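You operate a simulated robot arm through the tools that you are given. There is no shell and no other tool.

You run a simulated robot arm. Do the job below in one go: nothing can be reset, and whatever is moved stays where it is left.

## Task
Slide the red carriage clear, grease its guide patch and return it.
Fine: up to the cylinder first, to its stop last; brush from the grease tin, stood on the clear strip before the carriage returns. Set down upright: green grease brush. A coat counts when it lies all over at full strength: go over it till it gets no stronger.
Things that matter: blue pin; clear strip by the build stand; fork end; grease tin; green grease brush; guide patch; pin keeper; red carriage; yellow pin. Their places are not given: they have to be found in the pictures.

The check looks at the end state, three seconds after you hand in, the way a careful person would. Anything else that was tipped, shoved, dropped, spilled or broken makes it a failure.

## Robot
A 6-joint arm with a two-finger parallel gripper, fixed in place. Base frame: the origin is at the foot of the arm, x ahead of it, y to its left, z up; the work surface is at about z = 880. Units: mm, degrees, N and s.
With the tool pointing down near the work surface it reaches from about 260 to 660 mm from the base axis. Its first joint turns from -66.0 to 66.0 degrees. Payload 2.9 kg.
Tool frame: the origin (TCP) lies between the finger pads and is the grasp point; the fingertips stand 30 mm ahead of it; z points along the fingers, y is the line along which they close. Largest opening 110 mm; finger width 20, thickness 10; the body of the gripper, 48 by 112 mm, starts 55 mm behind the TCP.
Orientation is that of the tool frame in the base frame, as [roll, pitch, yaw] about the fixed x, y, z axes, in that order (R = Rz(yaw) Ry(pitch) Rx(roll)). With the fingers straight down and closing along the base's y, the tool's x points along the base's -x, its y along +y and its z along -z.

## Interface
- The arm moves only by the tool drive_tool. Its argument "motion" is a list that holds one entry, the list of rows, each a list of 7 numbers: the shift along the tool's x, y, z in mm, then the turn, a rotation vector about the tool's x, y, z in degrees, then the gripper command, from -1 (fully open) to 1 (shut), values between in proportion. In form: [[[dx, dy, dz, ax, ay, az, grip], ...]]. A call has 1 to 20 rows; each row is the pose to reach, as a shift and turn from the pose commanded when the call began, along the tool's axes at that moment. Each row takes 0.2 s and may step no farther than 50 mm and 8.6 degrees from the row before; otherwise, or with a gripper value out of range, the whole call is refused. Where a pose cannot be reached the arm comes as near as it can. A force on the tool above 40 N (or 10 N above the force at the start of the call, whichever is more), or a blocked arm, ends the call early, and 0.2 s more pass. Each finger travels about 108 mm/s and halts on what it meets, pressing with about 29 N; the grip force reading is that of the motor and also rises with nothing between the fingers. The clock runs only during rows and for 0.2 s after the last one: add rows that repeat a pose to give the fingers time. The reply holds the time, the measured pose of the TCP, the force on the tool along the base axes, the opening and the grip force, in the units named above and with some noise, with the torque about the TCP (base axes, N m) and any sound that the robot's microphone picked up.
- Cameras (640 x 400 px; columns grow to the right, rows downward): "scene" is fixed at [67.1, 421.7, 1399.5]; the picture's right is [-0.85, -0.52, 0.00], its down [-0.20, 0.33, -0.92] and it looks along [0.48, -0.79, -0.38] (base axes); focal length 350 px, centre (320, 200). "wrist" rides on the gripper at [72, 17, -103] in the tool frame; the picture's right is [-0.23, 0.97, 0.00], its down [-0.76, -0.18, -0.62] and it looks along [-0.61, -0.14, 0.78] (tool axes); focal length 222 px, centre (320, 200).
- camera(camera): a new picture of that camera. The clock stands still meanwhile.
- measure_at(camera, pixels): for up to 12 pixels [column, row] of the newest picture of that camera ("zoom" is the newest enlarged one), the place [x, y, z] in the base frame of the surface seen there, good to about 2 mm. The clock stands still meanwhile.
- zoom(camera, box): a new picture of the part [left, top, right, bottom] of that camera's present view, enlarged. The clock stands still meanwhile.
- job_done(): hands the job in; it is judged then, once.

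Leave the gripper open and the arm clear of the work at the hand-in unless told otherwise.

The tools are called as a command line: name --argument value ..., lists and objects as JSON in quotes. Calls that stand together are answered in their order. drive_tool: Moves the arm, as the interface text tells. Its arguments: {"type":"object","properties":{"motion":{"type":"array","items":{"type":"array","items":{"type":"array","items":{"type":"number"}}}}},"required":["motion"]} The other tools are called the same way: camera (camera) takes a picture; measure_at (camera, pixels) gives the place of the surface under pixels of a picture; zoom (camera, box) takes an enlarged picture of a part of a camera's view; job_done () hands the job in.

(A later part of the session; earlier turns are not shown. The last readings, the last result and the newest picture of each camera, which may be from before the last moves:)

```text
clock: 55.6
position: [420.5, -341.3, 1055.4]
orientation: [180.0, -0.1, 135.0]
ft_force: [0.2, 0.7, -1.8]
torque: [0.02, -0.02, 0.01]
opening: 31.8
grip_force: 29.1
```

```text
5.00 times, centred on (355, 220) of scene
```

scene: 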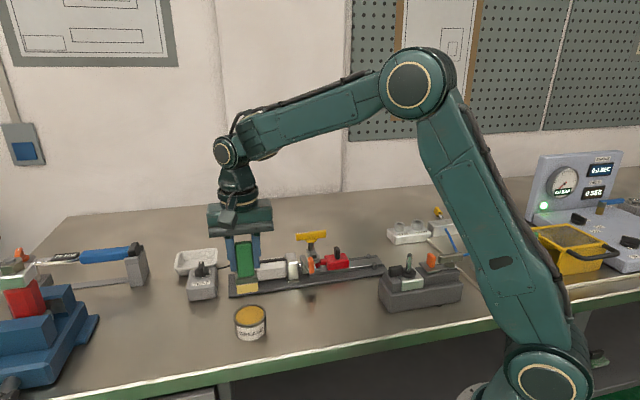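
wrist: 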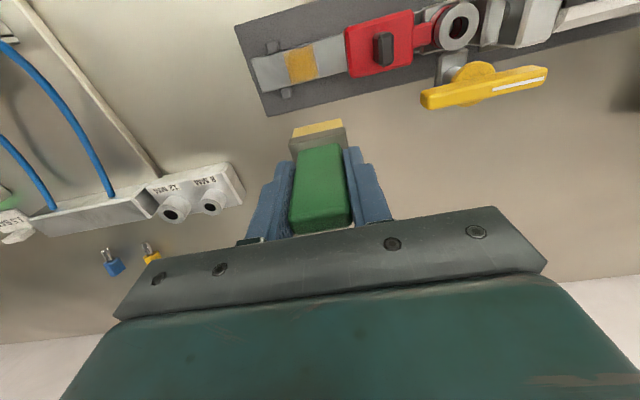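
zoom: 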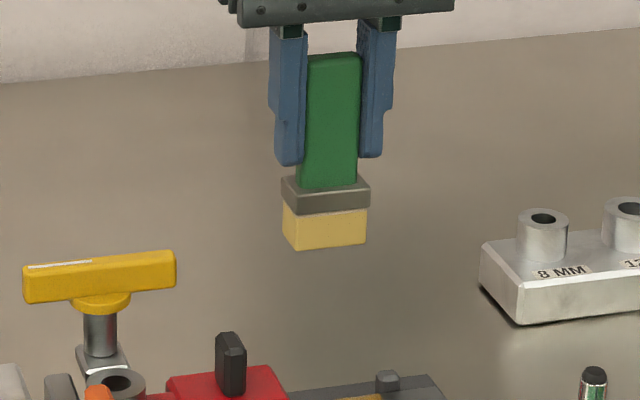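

The upper (front) side of the coat looks a touch duller, so I'll reload the brush and go over it again, especially at the edges. I return to the tin along the same clear route.

drive_tool --motion '[[[40, 8, -3, 0, 0, 0, 1], [80, 24, -4, 0, 0, 0, 1], [120, 42, -4, 0, 0, 0, 1], [160, 60, -4, 0, 0, 0, 1], [197, 75, -4, 0, 0, 0, 1], [198, 115, -4, 0, 0, 0, 1], [199, 158, -4, 0, 0, 0, 1], [200, 200, -4, 0, 0, 0, 1], [201, 242, -4, 0, 0, 0, 1], [203, 280, -4, 0, 0, 0, 1], [203, 292.5, -4, 0, 0, 0, 1], [203, 292.5, -4, 0, 0, 0, 1], [203, 292.5, -4, 0, 0, 0, 1]]]'

zoom --camera "scene" --box '[200, 220, 320, 340]'

zoom --camera "wrist" --box '[240, 60, 400, 200]'

```text
clock: 58.4
position: [484.6, 9.9, 1059.1]
orientation: [-179.9, 0.0, 135.0]
ft_force: [-0.3, 0.0, -0.6]
torque: [0.01, 0.01, 0.05]
opening: 31.8
grip_force: 29.4
```

```text
3.33 times, centred on (260, 280) of scene
```

zoom: 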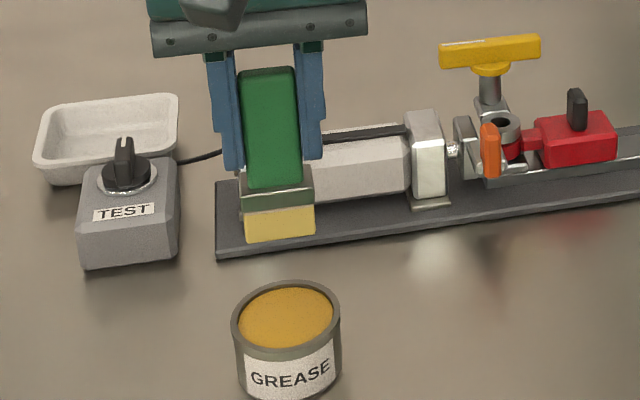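

```text
2.86 times, centred on (320, 130) of wrist
```

zoom: 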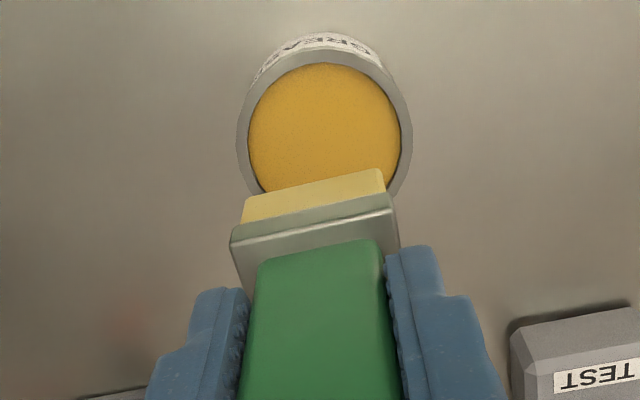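

The brush is centred over the tin as before. I dip again lightly and lift out.

drive_tool --motion '[[[0, 0, 20, 0, 0, 0, 1], [0, 0, 40, 0, 0, 0, 1], [0, 0, 54, 0, 0, 0, 1], [0, 0, 60, 0, 0, 0, 1], [0, 0, 63, 0, 0, 0, 1], [0, 0, 64, 0, 0, 0, 1], [0, 0, 64, 0, 0, 0, 1], [0, 0, 64, 0, 0, 0, 1]]]'

zoom --camera "scene" --box '[200, 270, 310, 350]'

```text
clock: 60.2
position: [483.0, 9.4, 994.6]
orientation: [-180.0, 0.0, 134.9]
ft_force: [0.0, 0.6, -2.5]
torque: [-0.01, -0.03, 0.01]
opening: 31.9
grip_force: 29.2
```

```text
5.00 times, centred on (255, 310) of scene
```

zoom: 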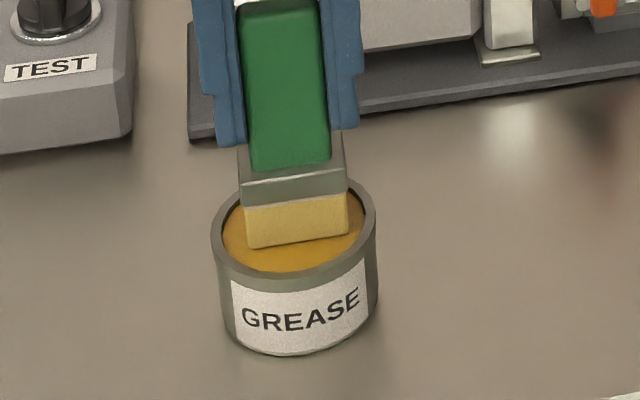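

No contact force yet (the handle has crept up ~2 mm in the grip). I lower in small steps to touch.

drive_tool --motion '[[[0, 0, 0.7, 0, 0, 0, 1], [0, 0, 1.4, 0, 0, 0, 1], [0, 0, 1.4, 0, 0, 0, 1]]]'

drive_tool --motion '[[[0, 0, 0.5, 0, 0, 0, 1], [0, 0, 1, 0, 0, 0, 1], [0, 0, 1, 0, 0, 0, 1]]]'

```text
clock: 61.0
position: [483.6, 8.8, 993.3]
orientation: [180.0, 0.0, 135.0]
ft_force: [-0.6, -0.4, 0.6]
torque: [-0.07, -0.01, -0.01]
opening: 31.5
grip_force: 29.1
```

```text
clock: 61.8
position: [484.4, 8.8, 993.5]
orientation: [179.9, 0.2, 135.0]
ft_force: [-4.4, 0.0, 20.2]
torque: [-0.06, 0.38, 0.04]
opening: 32.0
grip_force: 29.4
```

The bristles press the grease (20 N). I lift out and carry the brush back along the same route to the rail.

drive_tool --motion '[[[0, 0, -5, 0, 0, 0, 1], [0, 0, -25, 0, 0, 0, 1], [0, 0, -50, 0, 0, 0, 1], [0, 0, -68, 0, 0, 0, 1], [-1, -40, -70, 0, 0, 0, 1], [-2, -80, -70, 0, 0, 0, 1], [-3, -120, -70, 0, 0, 0, 1], [-4, -160, -70, 0, 0, 0, 1], [-6, -200, -70, 0, 0, 0, 1], [-10, -225, -70, 0, 0, 0, 1], [-40, -245, -70, 0, 0, 0, 1], [-80, -268, -70, 0, 0, 0, 1], [-120, -288, -70, 0, 0, 0, 1], [-156, -297, -70, 0, 0, 0, 1], [-156, -297, -70, 0, 0, 0, 1]]]'

zoom --camera "scene" --box '[310, 200, 400, 290]'

zoom --camera "wrist" --box '[220, 60, 420, 200]'

```text
clock: 65.0
position: [383.2, -310.8, 1063.1]
orientation: [-179.9, 0.1, 135.0]
ft_force: [-0.7, -0.5, -0.6]
torque: [-0.02, -0.01, -0.03]
opening: 31.6
grip_force: 29.0
```

```text
4.44 times, centred on (355, 245) of scene
```

zoom: 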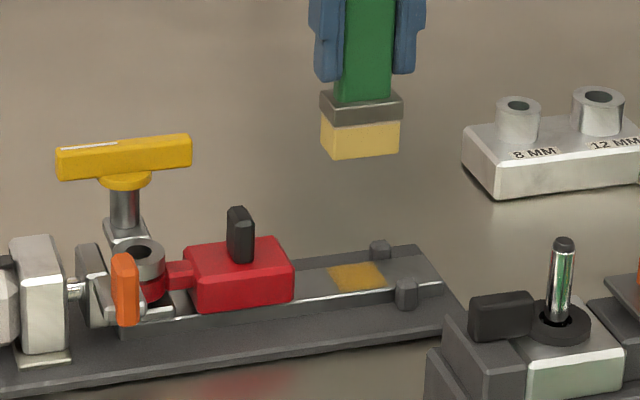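

```text
2.86 times, centred on (320, 130) of wrist
```

zoom: 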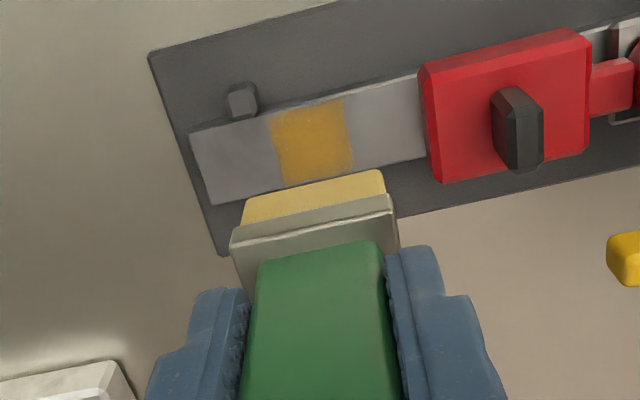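

The brush is above the coat again with a fresh load. I lower to the rail and feel for contact.

drive_tool --motion '[[[-1, -1, 30, 0, 0, 0, 1], [-2, -1.5, 60, 0, 0, 0, 1], [-2, -1.5, 80, 0, 0, 0, 1], [-2, -1.5, 86.5, 0, 0, 0, 1], [-2, -1.5, 87.7, 0, 0, 0, 1], [-2, -1.5, 87.7, 0, 0, 0, 1]]]'

```text
clock: 66.4
position: [384.4, -312.7, 975.5]
orientation: [180.0, 0.0, 135.0]
ft_force: [0.4, 0.3, -0.8]
torque: [-0.03, 0.0, -0.04]
opening: 31.6
grip_force: 29.0
```

Not yet touching; I lower about 1.3 mm more.

drive_tool --motion '[[[0, 0, 0.7, 0, 0, 0, 1], [0, 0, 1.3, 0, 0, 0, 1], [0, 0, 1.3, 0, 0, 0, 1]]]'

```text
clock: 67.2
position: [384.5, -313.8, 975.4]
orientation: [179.9, 0.1, 135.0]
ft_force: [-4.1, 3.5, 15.9]
torque: [0.16, 0.24, -0.01]
opening: 31.8
grip_force: 28.7
```

Contact at about 16 N. I stroke the whole patch twice over, with extra reach over its front and rear edges.

drive_tool --motion '[[[0, 0, -0.2, 0, 0, 0, 1], [4, -4, -0.2, 0, 0, 0, 1], [4, -10, -0.2, 0, 0, 0, 1], [4, -2, -0.2, 0, 0, 0, 1], [7, 3, -0.2, 0, 0, 0, 1], [8, 9, -0.2, 0, 0, 0, 1], [8, 3, -0.2, 0, 0, 0, 1], [6, 2, -0.2, 0, 0, 0, 1], [4, -6, -0.2, 0, 0, 0, 1], [2, 2, -0.2, 0, 0, 0, 1], [0, -8, -0.2, 0, 0, 0, 1], [0, 4, -0.2, 0, 0, 0, 1], [-2, -6, -0.2, 0, 0, 0, 1], [-2, 4, -0.2, 0, 0, 0, 1], [-4, 3, -0.2, 0, 0, 0, 1], [-6, 8, -0.2, 0, 0, 0, 1], [-5, 3, -0.2, 0, 0, 0, 1], [-2, -4, -0.2, 0, 0, 0, 1], [0, 4, -0.2, 0, 0, 0, 1], [0, 0, -0.2, 0, 0, 0, 1]]]'

drive_tool --motion '[[[4, -4, 0, 0, 0, 0, 1], [4, -10, 0, 0, 0, 0, 1], [4, -2, 0, 0, 0, 0, 1], [7, 3, 0, 0, 0, 0, 1], [8, 9, 0, 0, 0, 0, 1], [8, 3, 0, 0, 0, 0, 1], [4, -6, 0, 0, 0, 0, 1], [2, 2, 0, 0, 0, 0, 1], [0, -8, 0, 0, 0, 0, 1], [0, 4, 0, 0, 0, 0, 1], [-2, -6, 0, 0, 0, 0, 1], [-4, 3, 0, 0, 0, 0, 1], [-6, 8, 0, 0, 0, 0, 1], [-2, 0, 0, 0, 0, 0, 1], [0, 0, -5, 0, 0, 0, 1], [0, 0, -40, 0, 0, 0, 1], [0, 0, -80, 0, 0, 0, 1], [-25, 0, -80, 0, 0, 0, 1], [-45, 6, -80, 0, 0, 0, 1], [-45, 6, -80, 0, 0, 0, 1]]]'

camera --camera "wrist"

zoom --camera "scene" --box '[330, 240, 400, 285]'

zoom --camera "wrist" --box '[278, 38, 330, 88]'

zoom --camera "scene" --box '[350, 250, 380, 272]'

```text
clock: 71.4
position: [383.8, -312.3, 973.0]
orientation: [-180.0, 0.1, 134.9]
ft_force: [0.8, 0.2, -1.4]
torque: [-0.01, 0.0, 0.03]
opening: 31.7
grip_force: 29.4
```

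```text
clock: 75.6
position: [421.1, -339.3, 1053.5]
orientation: [-179.9, 0.0, 135.0]
ft_force: [-0.5, -0.2, -1.1]
torque: [0.01, -0.01, 0.04]
opening: 31.8
grip_force: 29.0
```

```text
taken
```

wrist: 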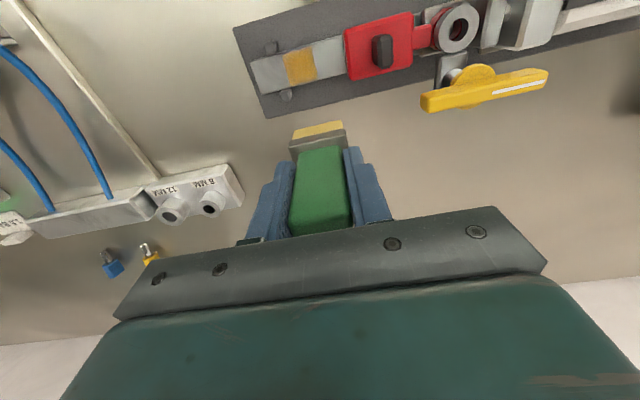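

```text
8.89 times, centred on (365, 262) of scene
```

zoom: 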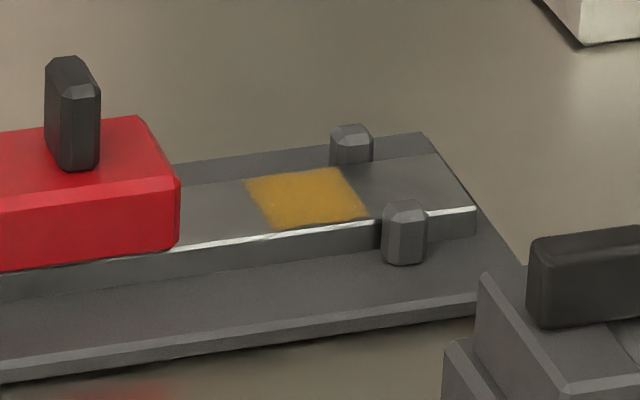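

```text
8.00 times, centred on (304, 63) of wrist
```

zoom: 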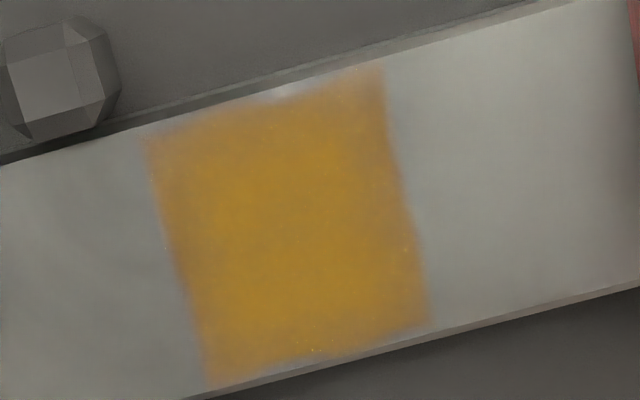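

```text
16.00 times, centred on (365, 261) of scene
```

zoom: 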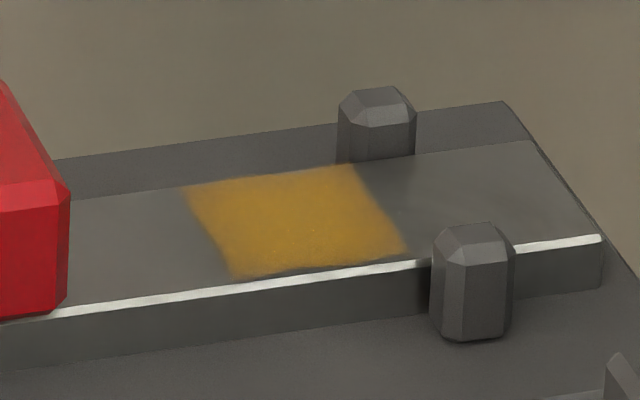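

The coat looks identical in the scene zoom before and after this pass. However the brush lost contact at some point (-1.4 N), so I'll do one more verified pass: return and lower to touch.

drive_tool --motion '[[[25, -6, 0, 0, 0, 0, 1], [45, -6, 0, 0, 0, 0, 1], [45, -6, 35, 0, 0, 0, 1], [45, -6, 65, 0, 0, 0, 1], [45, -6, 78, 0, 0, 0, 1], [45, -6, 80.5, 0, 0, 0, 1], [45, -6, 80.5, 0, 0, 0, 1]]]'

drive_tool --motion '[[[0, 0, 0.5, 0, 0, 0, 1], [0, 0, 1, 0, 0, 0, 1], [0, 0, 1, 0, 0, 0, 1]]]'

```text
clock: 77.2
position: [384.5, -314.9, 972.2]
orientation: [-180.0, 0.2, 135.0]
ft_force: [-1.0, 0.7, 6.1]
torque: [-0.05, -0.03, 0.01]
opening: 32.0
grip_force: 29.2
```

```text
clock: 78.0
position: [385.1, -314.9, 973.2]
orientation: [-179.9, 0.1, 135.0]
ft_force: [0.5, 1.4, 20.3]
torque: [0.06, 0.01, 0.03]
opening: 31.4
grip_force: 29.5
```

Contact at 20 N. I stroke front edge and middle, then check the force.

drive_tool --motion '[[[4, -3, 0, 0, 0, 0, 1], [4, -9, 0, 0, 0, 0, 1], [4, -2, 0, 0, 0, 0, 1], [7, 3, 0, 0, 0, 0, 1], [8, 9, 0, 0, 0, 0, 1], [8, 3, 0, 0, 0, 0, 1], [4, -6, 0, 0, 0, 0, 1], [2, 2, 0, 0, 0, 0, 1], [0, -6, 0, 0, 0, 0, 1], [0, 0, 0, 0, 0, 0, 1]]]'

drive_tool --motion '[[[0, 4, 0.2, 0, 0, 0, 1], [-2, -6, 0.2, 0, 0, 0, 1], [-2, 4, 0.2, 0, 0, 0, 1], [-4, 3, 0.2, 0, 0, 0, 1], [-6, 8, 0.2, 0, 0, 0, 1], [-5, 3, 0.2, 0, 0, 0, 1], [-2, -4, 0.2, 0, 0, 0, 1], [0, 4, 0.2, 0, 0, 0, 1], [0, 0, 0.2, 0, 0, 0, 1]]]'

```text
clock: 80.2
position: [385.4, -314.5, 971.2]
orientation: [180.0, 0.0, 135.0]
ft_force: [-0.8, -0.5, 1.5]
torque: [-0.05, 0.02, 0.0]
opening: 31.7
grip_force: 28.5
```

```text
clock: 82.2
position: [383.8, -314.2, 972.5]
orientation: [180.0, 0.0, 135.0]
ft_force: [-0.4, 0.8, -1.2]
torque: [0.01, 0.01, 0.0]
opening: 31.6
grip_force: 28.3
```

The handle creeps slightly with strokes, so contact faded. I lower 1.2 mm and stroke the rear half with a slight progressive press.

drive_tool --motion '[[[0, 0, 0.8, 0, 0, 0, 1], [0, 4, 0.9, 0, 0, 0, 1], [-2, -6, 1.0, 0, 0, 0, 1], [-2, 4, 1.1, 0, 0, 0, 1], [-5, 4, 1.2, 0, 0, 0, 1], [-6, 8, 1.3, 0, 0, 0, 1], [-5, 3, 1.4, 0, 0, 0, 1], [-2, -4, 1.5, 0, 0, 0, 1], [0, 4, 1.6, 0, 0, 0, 1], [0, -4, 1.7, 0, 0, 0, 1]]]'

drive_tool --motion '[[[4, 0, 0.1, 0, 0, 0, 1], [4, -4, 0.2, 0, 0, 0, 1], [4, 4, 0.3, 0, 0, 0, 1], [8, 8, 0.4, 0, 0, 0, 1], [8, 14, 0.5, 0, 0, 0, 1], [8, 8, 0.6, 0, 0, 0, 1], [4, 0, 0.7, 0, 0, 0, 1], [2, 6, 0.8, 0, 0, 0, 1], [0, 0, 0.9, 0, 0, 0, 1]]]'

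```text
clock: 84.4
position: [382.2, -315.8, 970.8]
orientation: [179.9, 0.1, 135.2]
ft_force: [3.5, 4.9, 17.1]
torque: [0.07, -0.3, 0.05]
opening: 31.8
grip_force: 28.9
```

```text
clock: 86.4
position: [381.1, -315.9, 969.4]
orientation: [179.9, 0.1, 135.2]
ft_force: [0.9, 4.7, 15.6]
torque: [0.14, -0.19, 0.04]
opening: 31.4
grip_force: 29.5
```

Contact held at 15–17 N throughout. I lift and step aside to compare the coat.

drive_tool --motion '[[[0, 0, -5, 0, 0, 0, 1], [0, 0, -40, 0, 0, 0, 1], [0, 0, -85, 0, 0, 0, 1], [-25, 4, -85, 0, 0, 0, 1], [-45, 8, -85, 0, 0, 0, 1], [-45, 8, -85, 0, 0, 0, 1]]]'

camera --camera "wrist"

zoom --camera "wrist" --box '[278, 38, 330, 88]'

zoom --camera "scene" --box '[350, 250, 380, 272]'

zoom --camera "scene" --box '[310, 160, 420, 290]'

```text
clock: 87.8
position: [418.5, -340.2, 1054.3]
orientation: [-180.0, 0.0, 135.0]
ft_force: [0.4, -0.1, -1.1]
torque: [-0.01, 0.02, 0.01]
opening: 31.9
grip_force: 28.9
```

```text
taken
```

wrist: 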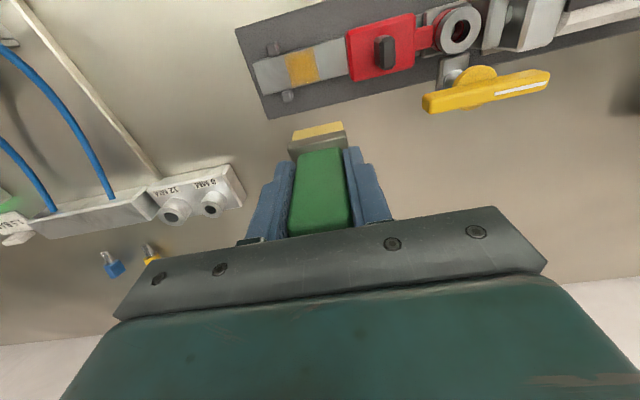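

```text
8.00 times, centred on (304, 63) of wrist
```

zoom: 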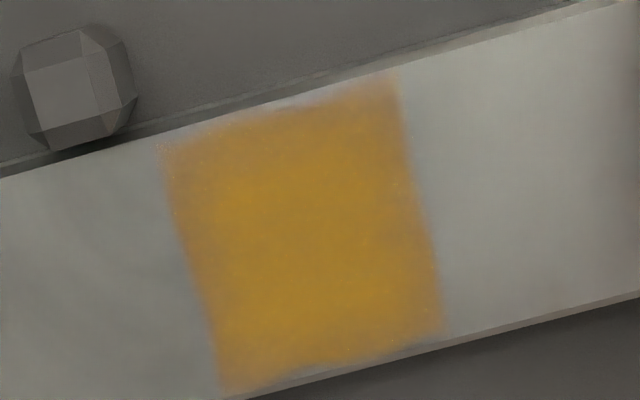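

```text
16.00 times, centred on (365, 261) of scene
```

zoom: 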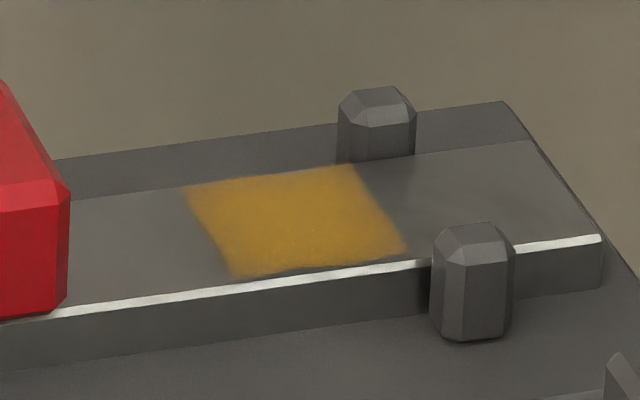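

```text
3.08 times, centred on (365, 225) of scene
```

zoom: 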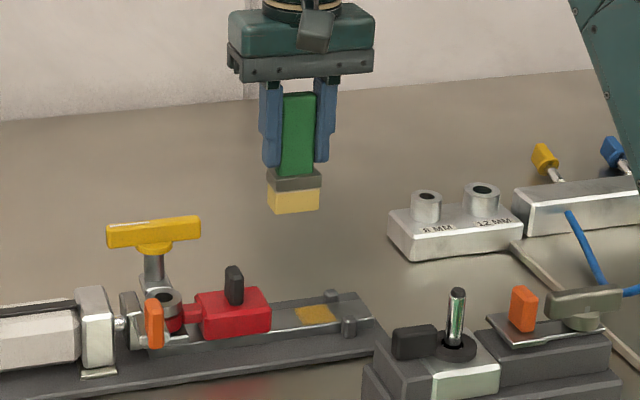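

The coat is unchanged by the verified passes, so it is at full strength. Before setting the brush down I check it still hangs upright by measuring its faces.

zoom --camera "scene" --box '[380, 180, 440, 240]'

zoom --camera "scene" --box '[385, 180, 425, 235]'

zoom --camera "wrist" --box '[270, 110, 370, 220]'

measure_at --camera "zoom" --pixels '[[310, 160], [310, 200], [310, 250], [310, 300], [310, 350], [250, 200], [360, 190], [290, 120], [330, 60], [250, 75], [380, 60], [310, 75]]'

```text
6.67 times, centred on (410, 210) of scene
```

zoom: 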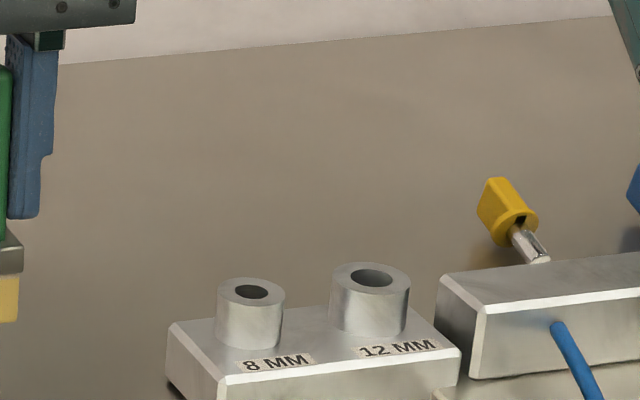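

```text
7.27 times, centred on (405, 208) of scene
```

zoom: 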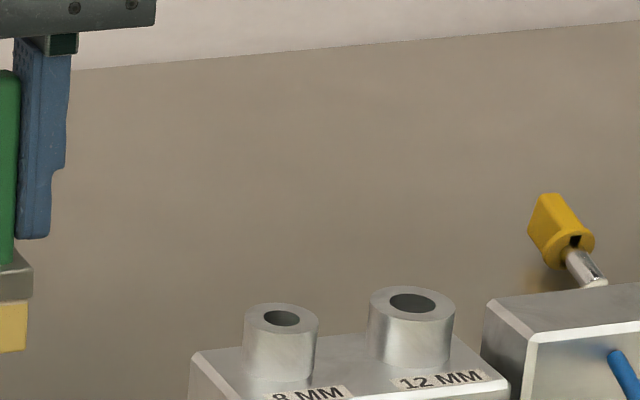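

```text
3.64 times, centred on (320, 165) of wrist
```

zoom: 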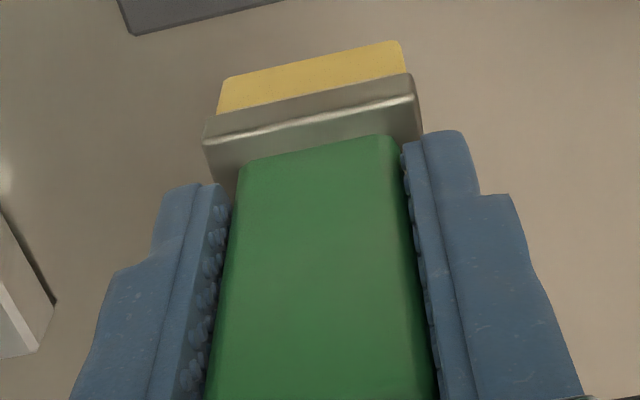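

```text
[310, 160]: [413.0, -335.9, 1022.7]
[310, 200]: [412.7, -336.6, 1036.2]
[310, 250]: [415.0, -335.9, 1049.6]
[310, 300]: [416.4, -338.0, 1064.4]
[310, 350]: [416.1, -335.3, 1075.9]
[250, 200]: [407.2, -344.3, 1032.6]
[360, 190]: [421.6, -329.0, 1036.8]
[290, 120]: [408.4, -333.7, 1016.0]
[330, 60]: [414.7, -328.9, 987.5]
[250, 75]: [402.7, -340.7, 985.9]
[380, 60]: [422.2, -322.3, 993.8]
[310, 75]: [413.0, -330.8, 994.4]
```

The brush hangs nearly plumb. The clear strip I take to be the empty bench band just in front of the stand; I'll stand the brush about 45 mm in front of the base plate near (389,-184), where nothing else is. I carry it there at height first.

drive_tool --motion '[[[35, 0, -3, 0, 0, 0, 1], [70, 10, -3, 0, 0, 0, 1], [95, 40, -3, 0, 0, 0, 1], [115, 68, -3, 0, 0, 0, 1], [131, 89, -3, 0, 0, 0, 1], [131, 89, -3, 0, 0, 0, 1]]]'

camera --camera "wrist"

camera --camera "scene"

zoom --camera "scene" --box '[270, 190, 410, 320]'

```text
clock: 89.2
position: [389.4, -185.9, 1055.2]
orientation: [-180.0, -0.1, 135.0]
ft_force: [0.5, 0.1, -0.8]
torque: [-0.02, 0.02, 0.01]
opening: 32.1
grip_force: 30.0
```

```text
taken
```

wrist: 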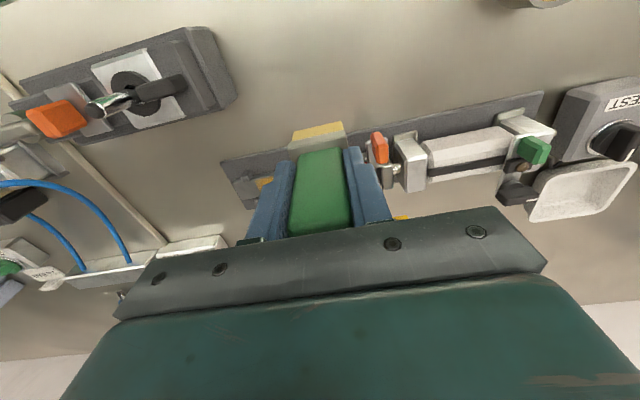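

```text
taken
```

scene: 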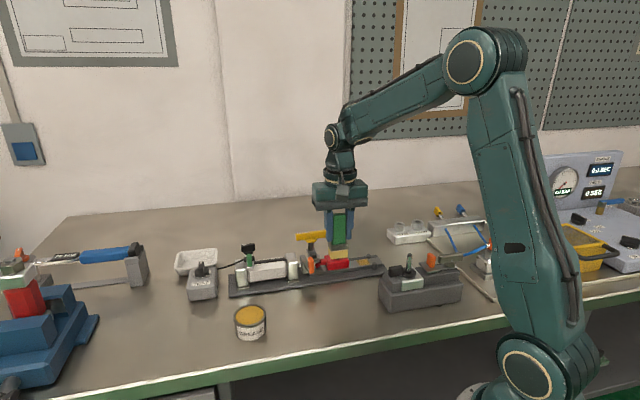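

```text
3.08 times, centred on (340, 255) of scene
```

zoom: 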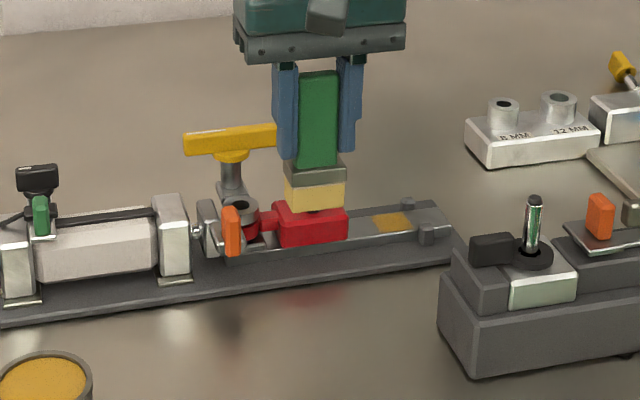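

The brush is over the empty bench in front of the stand (TCP (389,-186)). I lower it to about 6 mm above the bench.

drive_tool --motion '[[[0, 0, 30, 0, 0, 0, 1], [0, 0, 60, 0, 0, 0, 1], [0, 0, 84, 0, 0, 0, 1], [0, 0, 95, 0, 0, 0, 1], [0, 0, 98, 0, 0, 0, 1], [0, 0, 98, 0, 0, 0, 1]]]'

zoom --camera "scene" --box '[290, 220, 390, 310]'

zoom --camera "wrist" --box '[220, 60, 420, 200]'

```text
clock: 90.6
position: [390.9, -186.4, 957.4]
orientation: [180.0, 0.1, 135.0]
ft_force: [0.2, 0.8, -0.9]
torque: [0.02, -0.01, 0.01]
opening: 31.6
grip_force: 29.4
```

```text
4.44 times, centred on (340, 265) of scene
```

zoom: 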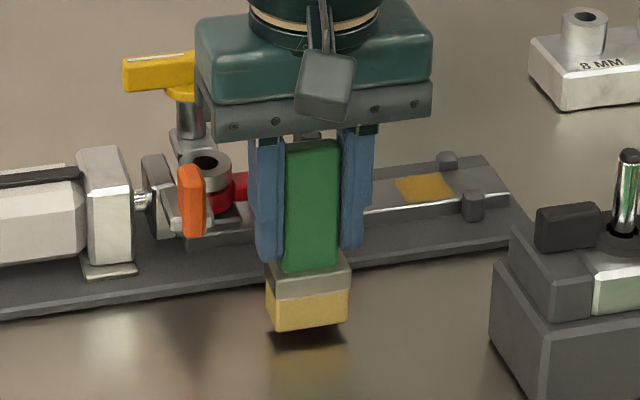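

```text
2.86 times, centred on (320, 130) of wrist
```

zoom: 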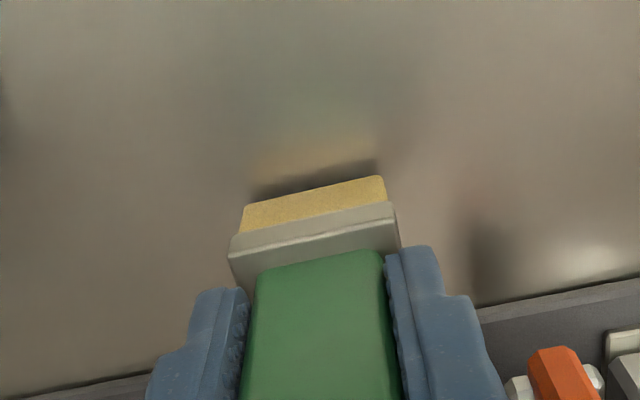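

The shadow shows a few mm of gap below the bristles. I lower in small steps until I feel contact.

drive_tool --motion '[[[0, 0, 2, 0, 0, 0, 1], [0, 0, 4, 0, 0, 0, 1], [0, 0, 5, 0, 0, 0, 1], [0, 0, 5, 0, 0, 0, 1]]]'

drive_tool --motion '[[[0, 0, 0.6, 0, 0, 0, 1], [0, 0, 1.2, 0, 0, 0, 1], [0, 0, 1.2, 0, 0, 0, 1]]]'

```text
clock: 91.6
position: [388.6, -186.2, 954.7]
orientation: [-179.9, -0.1, 135.0]
ft_force: [-0.4, 0.5, -1.1]
torque: [0.01, 0.01, 0.0]
opening: 31.6
grip_force: 29.1
```

```text
clock: 92.4
position: [389.1, -186.6, 952.8]
orientation: [-180.0, 0.0, 135.0]
ft_force: [0.6, 0.4, 0.0]
torque: [-0.03, -0.01, -0.01]
opening: 31.8
grip_force: 28.9
```

Hardly any force yet (0.0 vs -1 N free). I lower another 1 mm.

drive_tool --motion '[[[0, 0, 0.5, 0, 0, 0, 1], [0, 0, 1, 0, 0, 0, 1], [0, 0, 1, 0, 0, 0, 1]]]'

zoom --camera "scene" --box '[310, 240, 380, 310]'

```text
clock: 93.2
position: [389.4, -188.3, 952.4]
orientation: [-180.0, 0.0, 135.1]
ft_force: [0.3, 0.6, -0.9]
torque: [0.0, -0.01, -0.01]
opening: 31.9
grip_force: 28.9
```

```text
5.71 times, centred on (345, 275) of scene
```

zoom: 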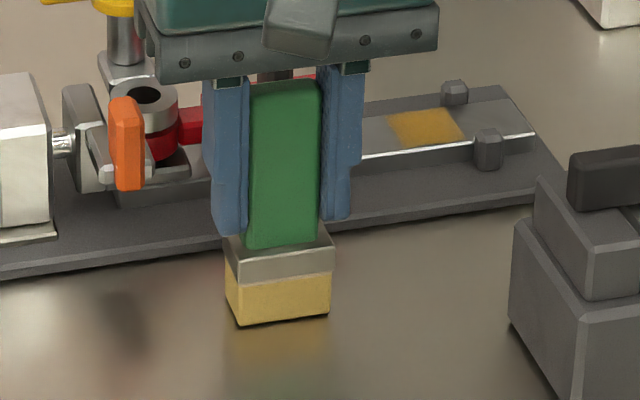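

Very near the bench now but still free. I lower 1.2 mm more.

drive_tool --motion '[[[0, 0, 0.6, 0, 0, 0, 1], [0, 0, 1.2, 0, 0, 0, 1], [0, 0, 1.2, 0, 0, 0, 1]]]'

```text
clock: 94.0
position: [389.4, -186.6, 952.0]
orientation: [180.0, 0.2, 135.0]
ft_force: [-3.2, 1.8, 16.0]
torque: [0.0, 0.19, -0.07]
opening: 31.8
grip_force: 28.8
```

Contact (≈17 N). I ease off 0.9 mm and open the fingers slowly.

drive_tool --motion '[[[0, 0, -0.5, 0, 0, 0, 1], [0, 0, -0.9, 0, 0, 0, 1], [0, 0, -0.9, 0, 0, 0, 0.4], [0, 0, -0.9, 0, 0, 0, 0.3], [0, 0, -0.9, 0, 0, 0, 0.1], [0, 0, -0.9, 0, 0, 0, 0.0], [0, 0, -0.9, 0, 0, 0, 0.0]]]'

zoom --camera "scene" --box '[310, 240, 380, 310]'

zoom --camera "wrist" --box '[220, 60, 420, 200]'

```text
clock: 95.6
position: [388.7, -187.1, 951.4]
orientation: [180.0, 0.0, 135.0]
ft_force: [0.1, -0.1, -1.2]
torque: [0.0, 0.0, 0.02]
opening: 55.1
grip_force: 0.0
```

```text
5.71 times, centred on (345, 275) of scene
```

zoom: 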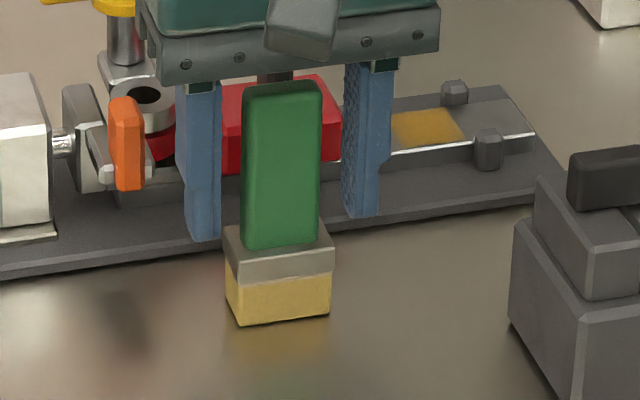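

```text
2.86 times, centred on (320, 130) of wrist
```

zoom: 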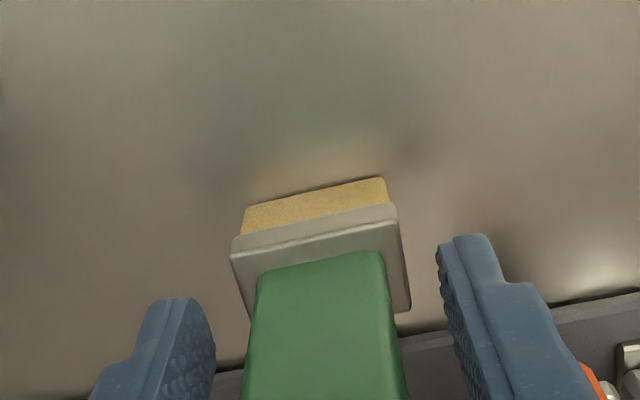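

The brush stands upright and free between the fingers. I raise straight up, clear of its handle.

drive_tool --motion '[[[0, 0, -10, 0, 0, 0, 0.0], [0, 0, -35, 0, 0, 0, 0.0], [0, 0, -70, 0, 0, 0, 0.0], [0, 0, -105, 0, 0, 0, 0.0], [0, 0, -120, 0, 0, 0, 0.1], [0, 0, -120, 0, 0, 0, 0.27]]]'

camera --camera "scene"

zoom --camera "scene" --box '[290, 220, 400, 310]'

camera --camera "wrist"

```text
clock: 97.0
position: [389.1, -186.5, 1070.4]
orientation: [-179.9, -0.1, 135.0]
ft_force: [0.3, 0.3, 0.4]
torque: [-0.02, 0.04, -0.03]
opening: 40.1
grip_force: 0.0
```

```text
taken
```

scene: 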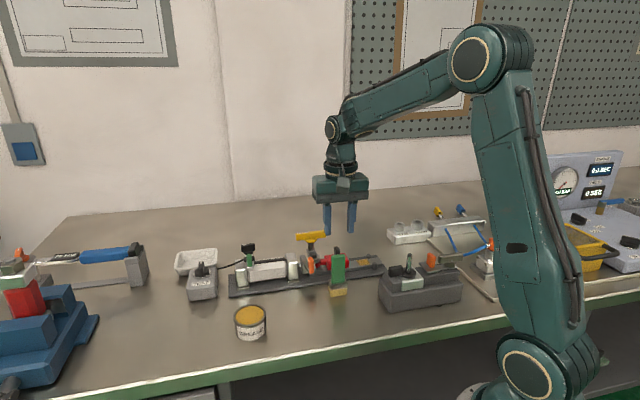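

```text
4.44 times, centred on (345, 265) of scene
```

zoom: 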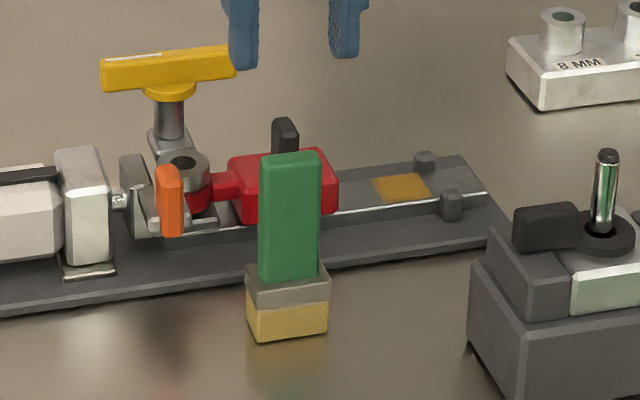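

```text
taken
```

wrist: 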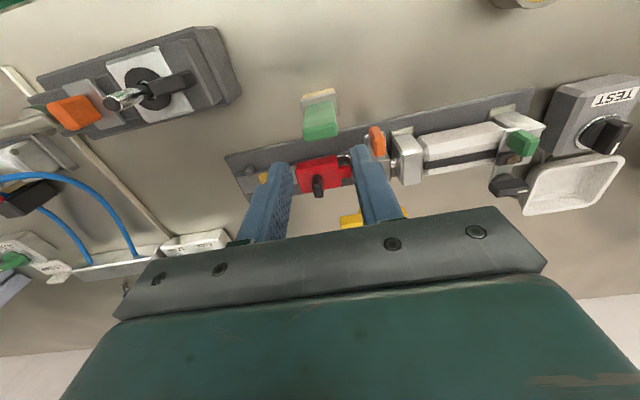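

The brush stands upright on the clear bench in front of the stand. Now I go above the carriage tab, narrowing the fingers to about 32 mm.

drive_tool --motion '[[[-30, -8, 0, 0, 0, 0, 0.42], [-60, -17, 0, 0, 0, 0, 0.42], [-87, -25, 0, 0, 0, 0, 0.42], [-87, -25, 0, 0, 0, 0, 0.42]]]'

zoom --camera "wrist" --box '[240, 20, 480, 170]'

measure_at --camera "zoom" --pixels '[[205, 245], [205, 270], [205, 290], [210, 300], [200, 260], [195, 280], [218, 275], [460, 330], [520, 320], [580, 300]]'

```text
clock: 98.0
position: [430.4, -265.5, 1068.4]
orientation: [-180.0, 0.0, 135.1]
ft_force: [-0.4, 0.0, 0.1]
torque: [-0.04, 0.0, -0.01]
opening: 32.0
grip_force: 0.0
```

```text
2.67 times, centred on (360, 95) of wrist
```

zoom: 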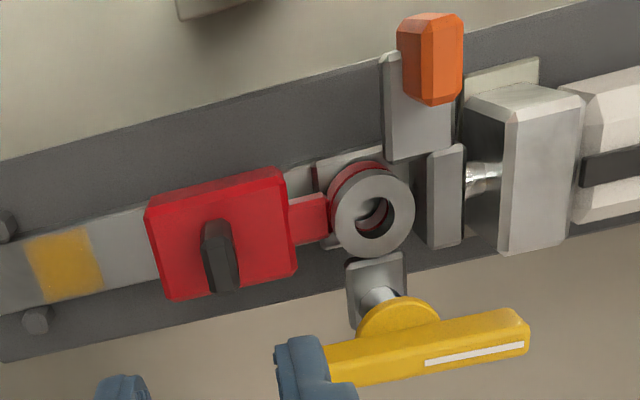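

```text
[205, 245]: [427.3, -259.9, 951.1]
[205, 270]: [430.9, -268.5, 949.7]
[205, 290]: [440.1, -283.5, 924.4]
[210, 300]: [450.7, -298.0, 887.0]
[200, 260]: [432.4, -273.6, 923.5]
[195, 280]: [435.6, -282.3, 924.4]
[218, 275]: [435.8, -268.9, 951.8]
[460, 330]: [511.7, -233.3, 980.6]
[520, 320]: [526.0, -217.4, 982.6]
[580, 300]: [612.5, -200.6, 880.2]
```

The tab's middle is near (433,-266) and the yellow T's end is about 13 mm behind the finger path. I descend straight to TCP z≈958 around the tab.

drive_tool --motion '[[[-1, 0.5, 35, 0, 0, 0, 0.42], [-2, 1, 65, 0, 0, 0, 0.42], [-2, 1, 85, 0, 0, 0, 0.42], [-2, 1, 100, 0, 0, 0, 0.42], [-2, 1, 109, 0, 0, 0, 0.42], [-2, 1, 109, 0, 0, 0, 0.42]]]'

zoom --camera "scene" --box '[290, 210, 390, 290]'

zoom --camera "wrist" --box '[200, 60, 480, 220]'

```text
clock: 99.4
position: [434.3, -267.3, 962.5]
orientation: [-180.0, 0.0, 135.0]
ft_force: [0.3, 0.6, -0.3]
torque: [0.02, -0.01, 0.02]
opening: 32.0
grip_force: 0.1
```

```text
5.00 times, centred on (340, 250) of scene
```

zoom: 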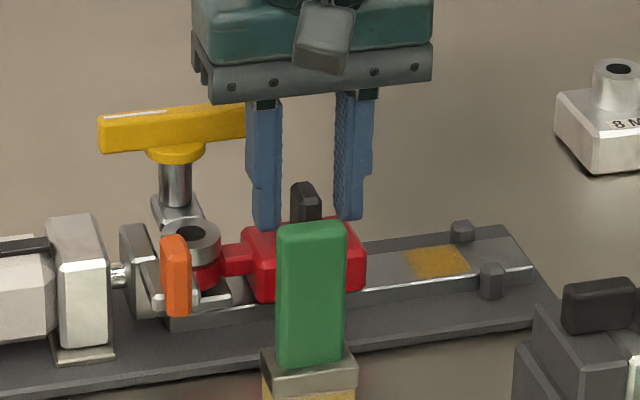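

```text
2.29 times, centred on (340, 140) of wrist
```

zoom: 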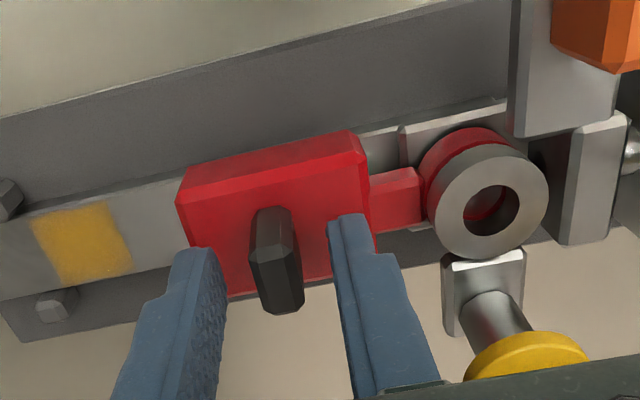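

The tab is between the fingers. I lower 2.5 mm more and close on it.

drive_tool --motion '[[[0, 0, 1.2, 0, 0, 0, 0.42], [0, 0, 2.5, 0, 0, 0, 0.42], [0, 0, 2.5, 0, 0, 0, 0.6], [0, 0, 2.5, 0, 0, 0, 0.75], [0, 0, 2.5, 0, 0, 0, 1], [0, 0, 2.5, 0, 0, 0, 1], [0, 0, 2.5, 0, 0, 0, 1]]]'

```text
clock: 101.0
position: [434.7, -265.8, 960.4]
orientation: [-179.9, 0.0, 134.9]
ft_force: [0.0, 0.3, -1.5]
torque: [-0.13, -0.1, -0.02]
opening: 11.8
grip_force: 45.0
```

The tab is held with no side load. I slide the carriage back towards the posts, first 20 mm, checking forces.

drive_tool --motion '[[[0, -2, 0, 0, 0, 0, 1], [0, -5, 0, 0, 0, 0, 1], [0, -9, 0, 0, 0, 0, 1], [0, -13, 0, 0, 0, 0, 1], [0, -17, 0, 0, 0, 0, 1], [0, -20, 0, 0, 0, 0, 1], [0, -20, 0, 0, 0, 0, 1]]]'

zoom --camera "scene" --box '[290, 210, 390, 290]'

```text
clock: 102.6
position: [420.9, -282.1, 960.3]
orientation: [-180.0, -0.3, 135.0]
ft_force: [-14.0, 14.6, 5.6]
torque: [0.12, -0.01, 0.01]
opening: 11.7
grip_force: 45.3
```

```text
5.00 times, centred on (340, 250) of scene
```

zoom: 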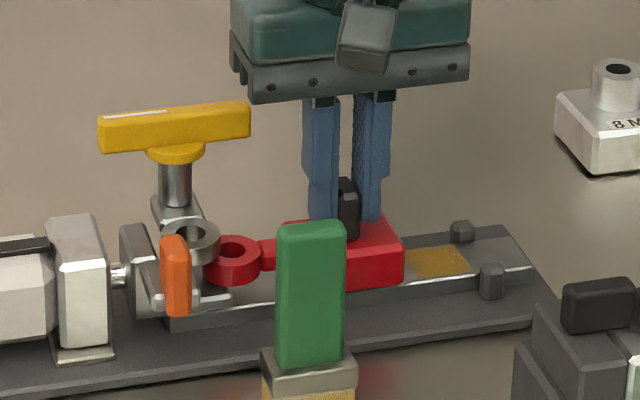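

The sideways load is ≈20 N, so I shift about 1.6 mm to the front side while sliding on another 18 mm.

drive_tool --motion '[[[0.8, 0, 0, 0, 0, 0, 1], [1.6, -2, 0, 0, 0, 0, 1], [1.7, -5, 0, 0, 0, 0, 1], [1.8, -9, 0, 0, 0, 0, 1], [1.9, -13, 0, 0, 0, 0, 1], [2.0, -16, 0, 0, 0, 0, 1], [2.1, -18, 0, 0, 0, 0, 1], [2.1, -18, 0, 0, 0, 0, 1]]]'

zoom --camera "scene" --box '[290, 210, 390, 290]'

```text
clock: 104.4
position: [406.8, -292.6, 958.7]
orientation: [-179.9, 0.3, 135.0]
ft_force: [12.7, -10.2, -7.2]
torque: [-0.97, -0.97, 0.1]
opening: 11.7
grip_force: 45.4
```

```text
5.00 times, centred on (340, 250) of scene
```

zoom: 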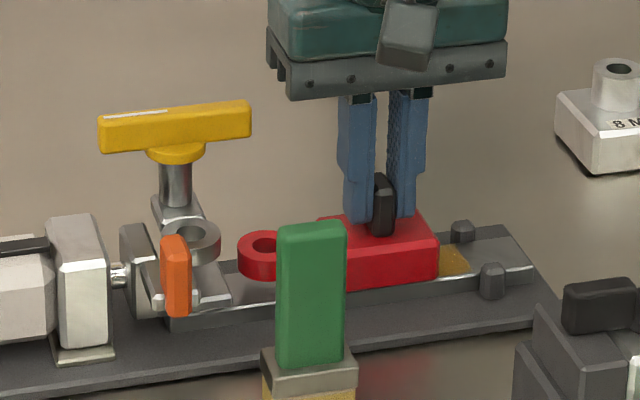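

Now it's slightly over-corrected (≈-16 N). I take back 1.1 mm sideways and slide on about 14 mm.

drive_tool --motion '[[[-0.6, 0, 0.2, 0, 0, 0, 1], [-1.1, -2, 0.3, 0, 0, 0, 1], [-1.1, -5, 0.3, 0, 0, 0, 1], [-1.0, -8, 0.3, 0, 0, 0, 1], [-1.0, -11, 0.3, 0, 0, 0, 1], [-1.0, -14, 0.3, 0, 0, 0, 1], [-1.0, -14, 0.3, 0, 0, 0, 1]]]'

zoom --camera "scene" --box '[310, 210, 400, 290]'

```text
clock: 106.0
position: [399.1, -302.3, 960.4]
orientation: [180.0, 0.0, 135.0]
ft_force: [7.5, -5.4, 4.6]
torque: [-0.13, -0.24, 0.05]
opening: 11.5
grip_force: 44.5
```

```text
5.00 times, centred on (355, 250) of scene
```

zoom: 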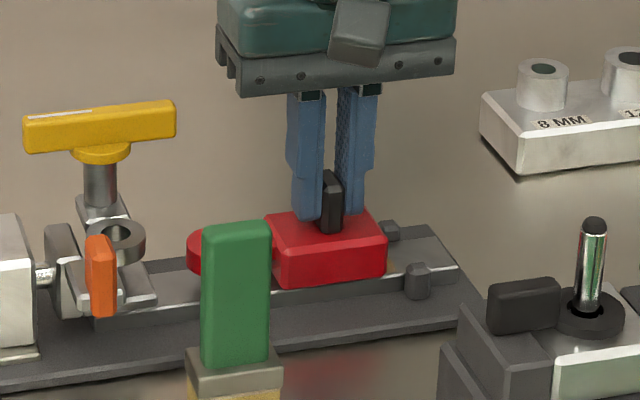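

About 8 mm remain. I go on in 1 mm steps for 7 mm.

drive_tool --motion '[[[-0.4, -1, 0, 0, 0, 0, 1], [-0.6, -2, 0, 0, 0, 0, 1], [-0.6, -3, 0, 0, 0, 0, 1], [-0.6, -4, 0, 0, 0, 0, 1], [-0.6, -5, 0, 0, 0, 0, 1], [-0.6, -6, 0, 0, 0, 0, 1], [-0.6, -7, 0, 0, 0, 0, 1], [-0.6, -7, 0, 0, 0, 0, 1]]]'

zoom --camera "scene" --box '[340, 230, 400, 285]'

zoom --camera "wrist" --box '[200, 60, 400, 220]'

```text
clock: 107.8
position: [393.3, -307.8, 959.5]
orientation: [-179.9, -0.1, 135.0]
ft_force: [-5.7, 6.8, 10.8]
torque: [-0.58, -0.61, 0.04]
opening: 11.7
grip_force: 45.1
```

```text
7.27 times, centred on (370, 258) of scene
```

zoom: 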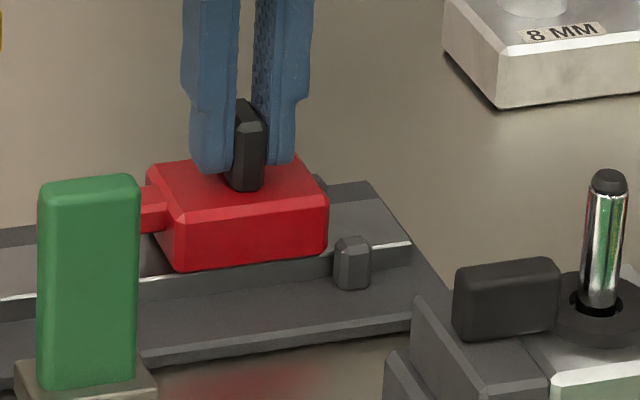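

```text
2.50 times, centred on (300, 140) of wrist
```

zoom: 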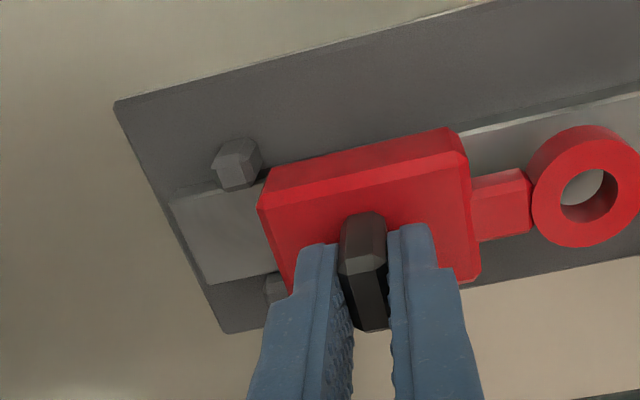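

The carriage is back about where it began, with perhaps 1–3 mm to the posts. I press on in 0.5 mm steps to find the stop.

drive_tool --motion '[[[0.4, -0.5, -0.2, 0, 0, 0, 1], [0.4, -1, -0.2, 0, 0, 0, 1], [0.4, -1.5, -0.2, 0, 0, 0, 1], [0.4, -2, -0.2, 0, 0, 0, 1], [0.4, -2, -0.2, 0, 0, 0, 1]]]'

```text
clock: 109.0
position: [393.4, -307.4, 959.0]
orientation: [179.8, 0.1, 135.1]
ft_force: [7.9, 16.5, 8.2]
torque: [-0.1, -0.47, -0.19]
opening: 11.4
grip_force: 45.6
```

The u-force rose to ≈17 N without movement: the carriage is against its stop. I relieve the push slightly and open the fingers.

drive_tool --motion '[[[-0.3, -0.3, 0, 0, 0, 0, 1], [-0.3, 0.6, 0.0, 0, 0, 0, 1], [-0.3, 1.0, 0.0, 0, 0, 0, 1], [-0.3, 1.0, 0.0, 0, 0, 0, 0.7], [-0.3, 1.0, 0.0, 0, 0, 0, 0.5], [-0.3, 1.0, 0.0, 0, 0, 0, 0.4], [-0.3, 1.0, 0.0, 0, 0, 0, 0.4]]]'

zoom --camera "scene" --box '[340, 230, 400, 285]'

zoom --camera "wrist" --box '[200, 60, 400, 220]'

```text
clock: 110.6
position: [392.9, -308.8, 960.1]
orientation: [179.9, 0.0, 135.1]
ft_force: [0.5, -0.4, 0.2]
torque: [0.03, 0.01, -0.01]
opening: 32.7
grip_force: 0.0
```

```text
7.27 times, centred on (370, 258) of scene
```

zoom: 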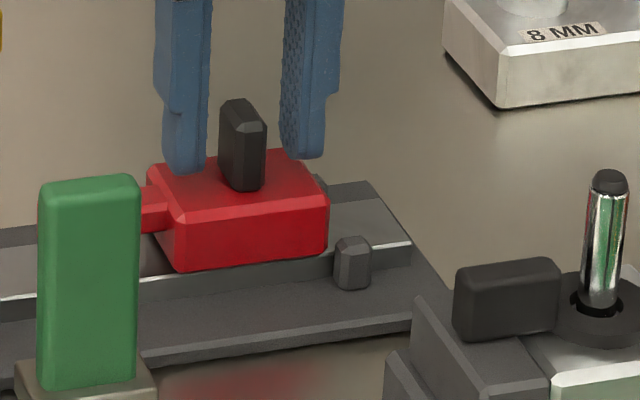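

```text
2.50 times, centred on (300, 140) of wrist
```

zoom: 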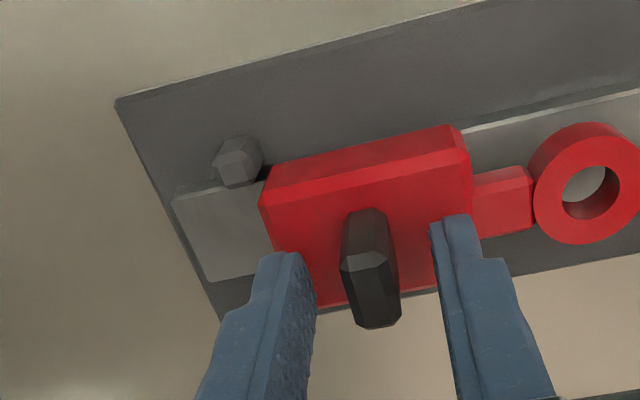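

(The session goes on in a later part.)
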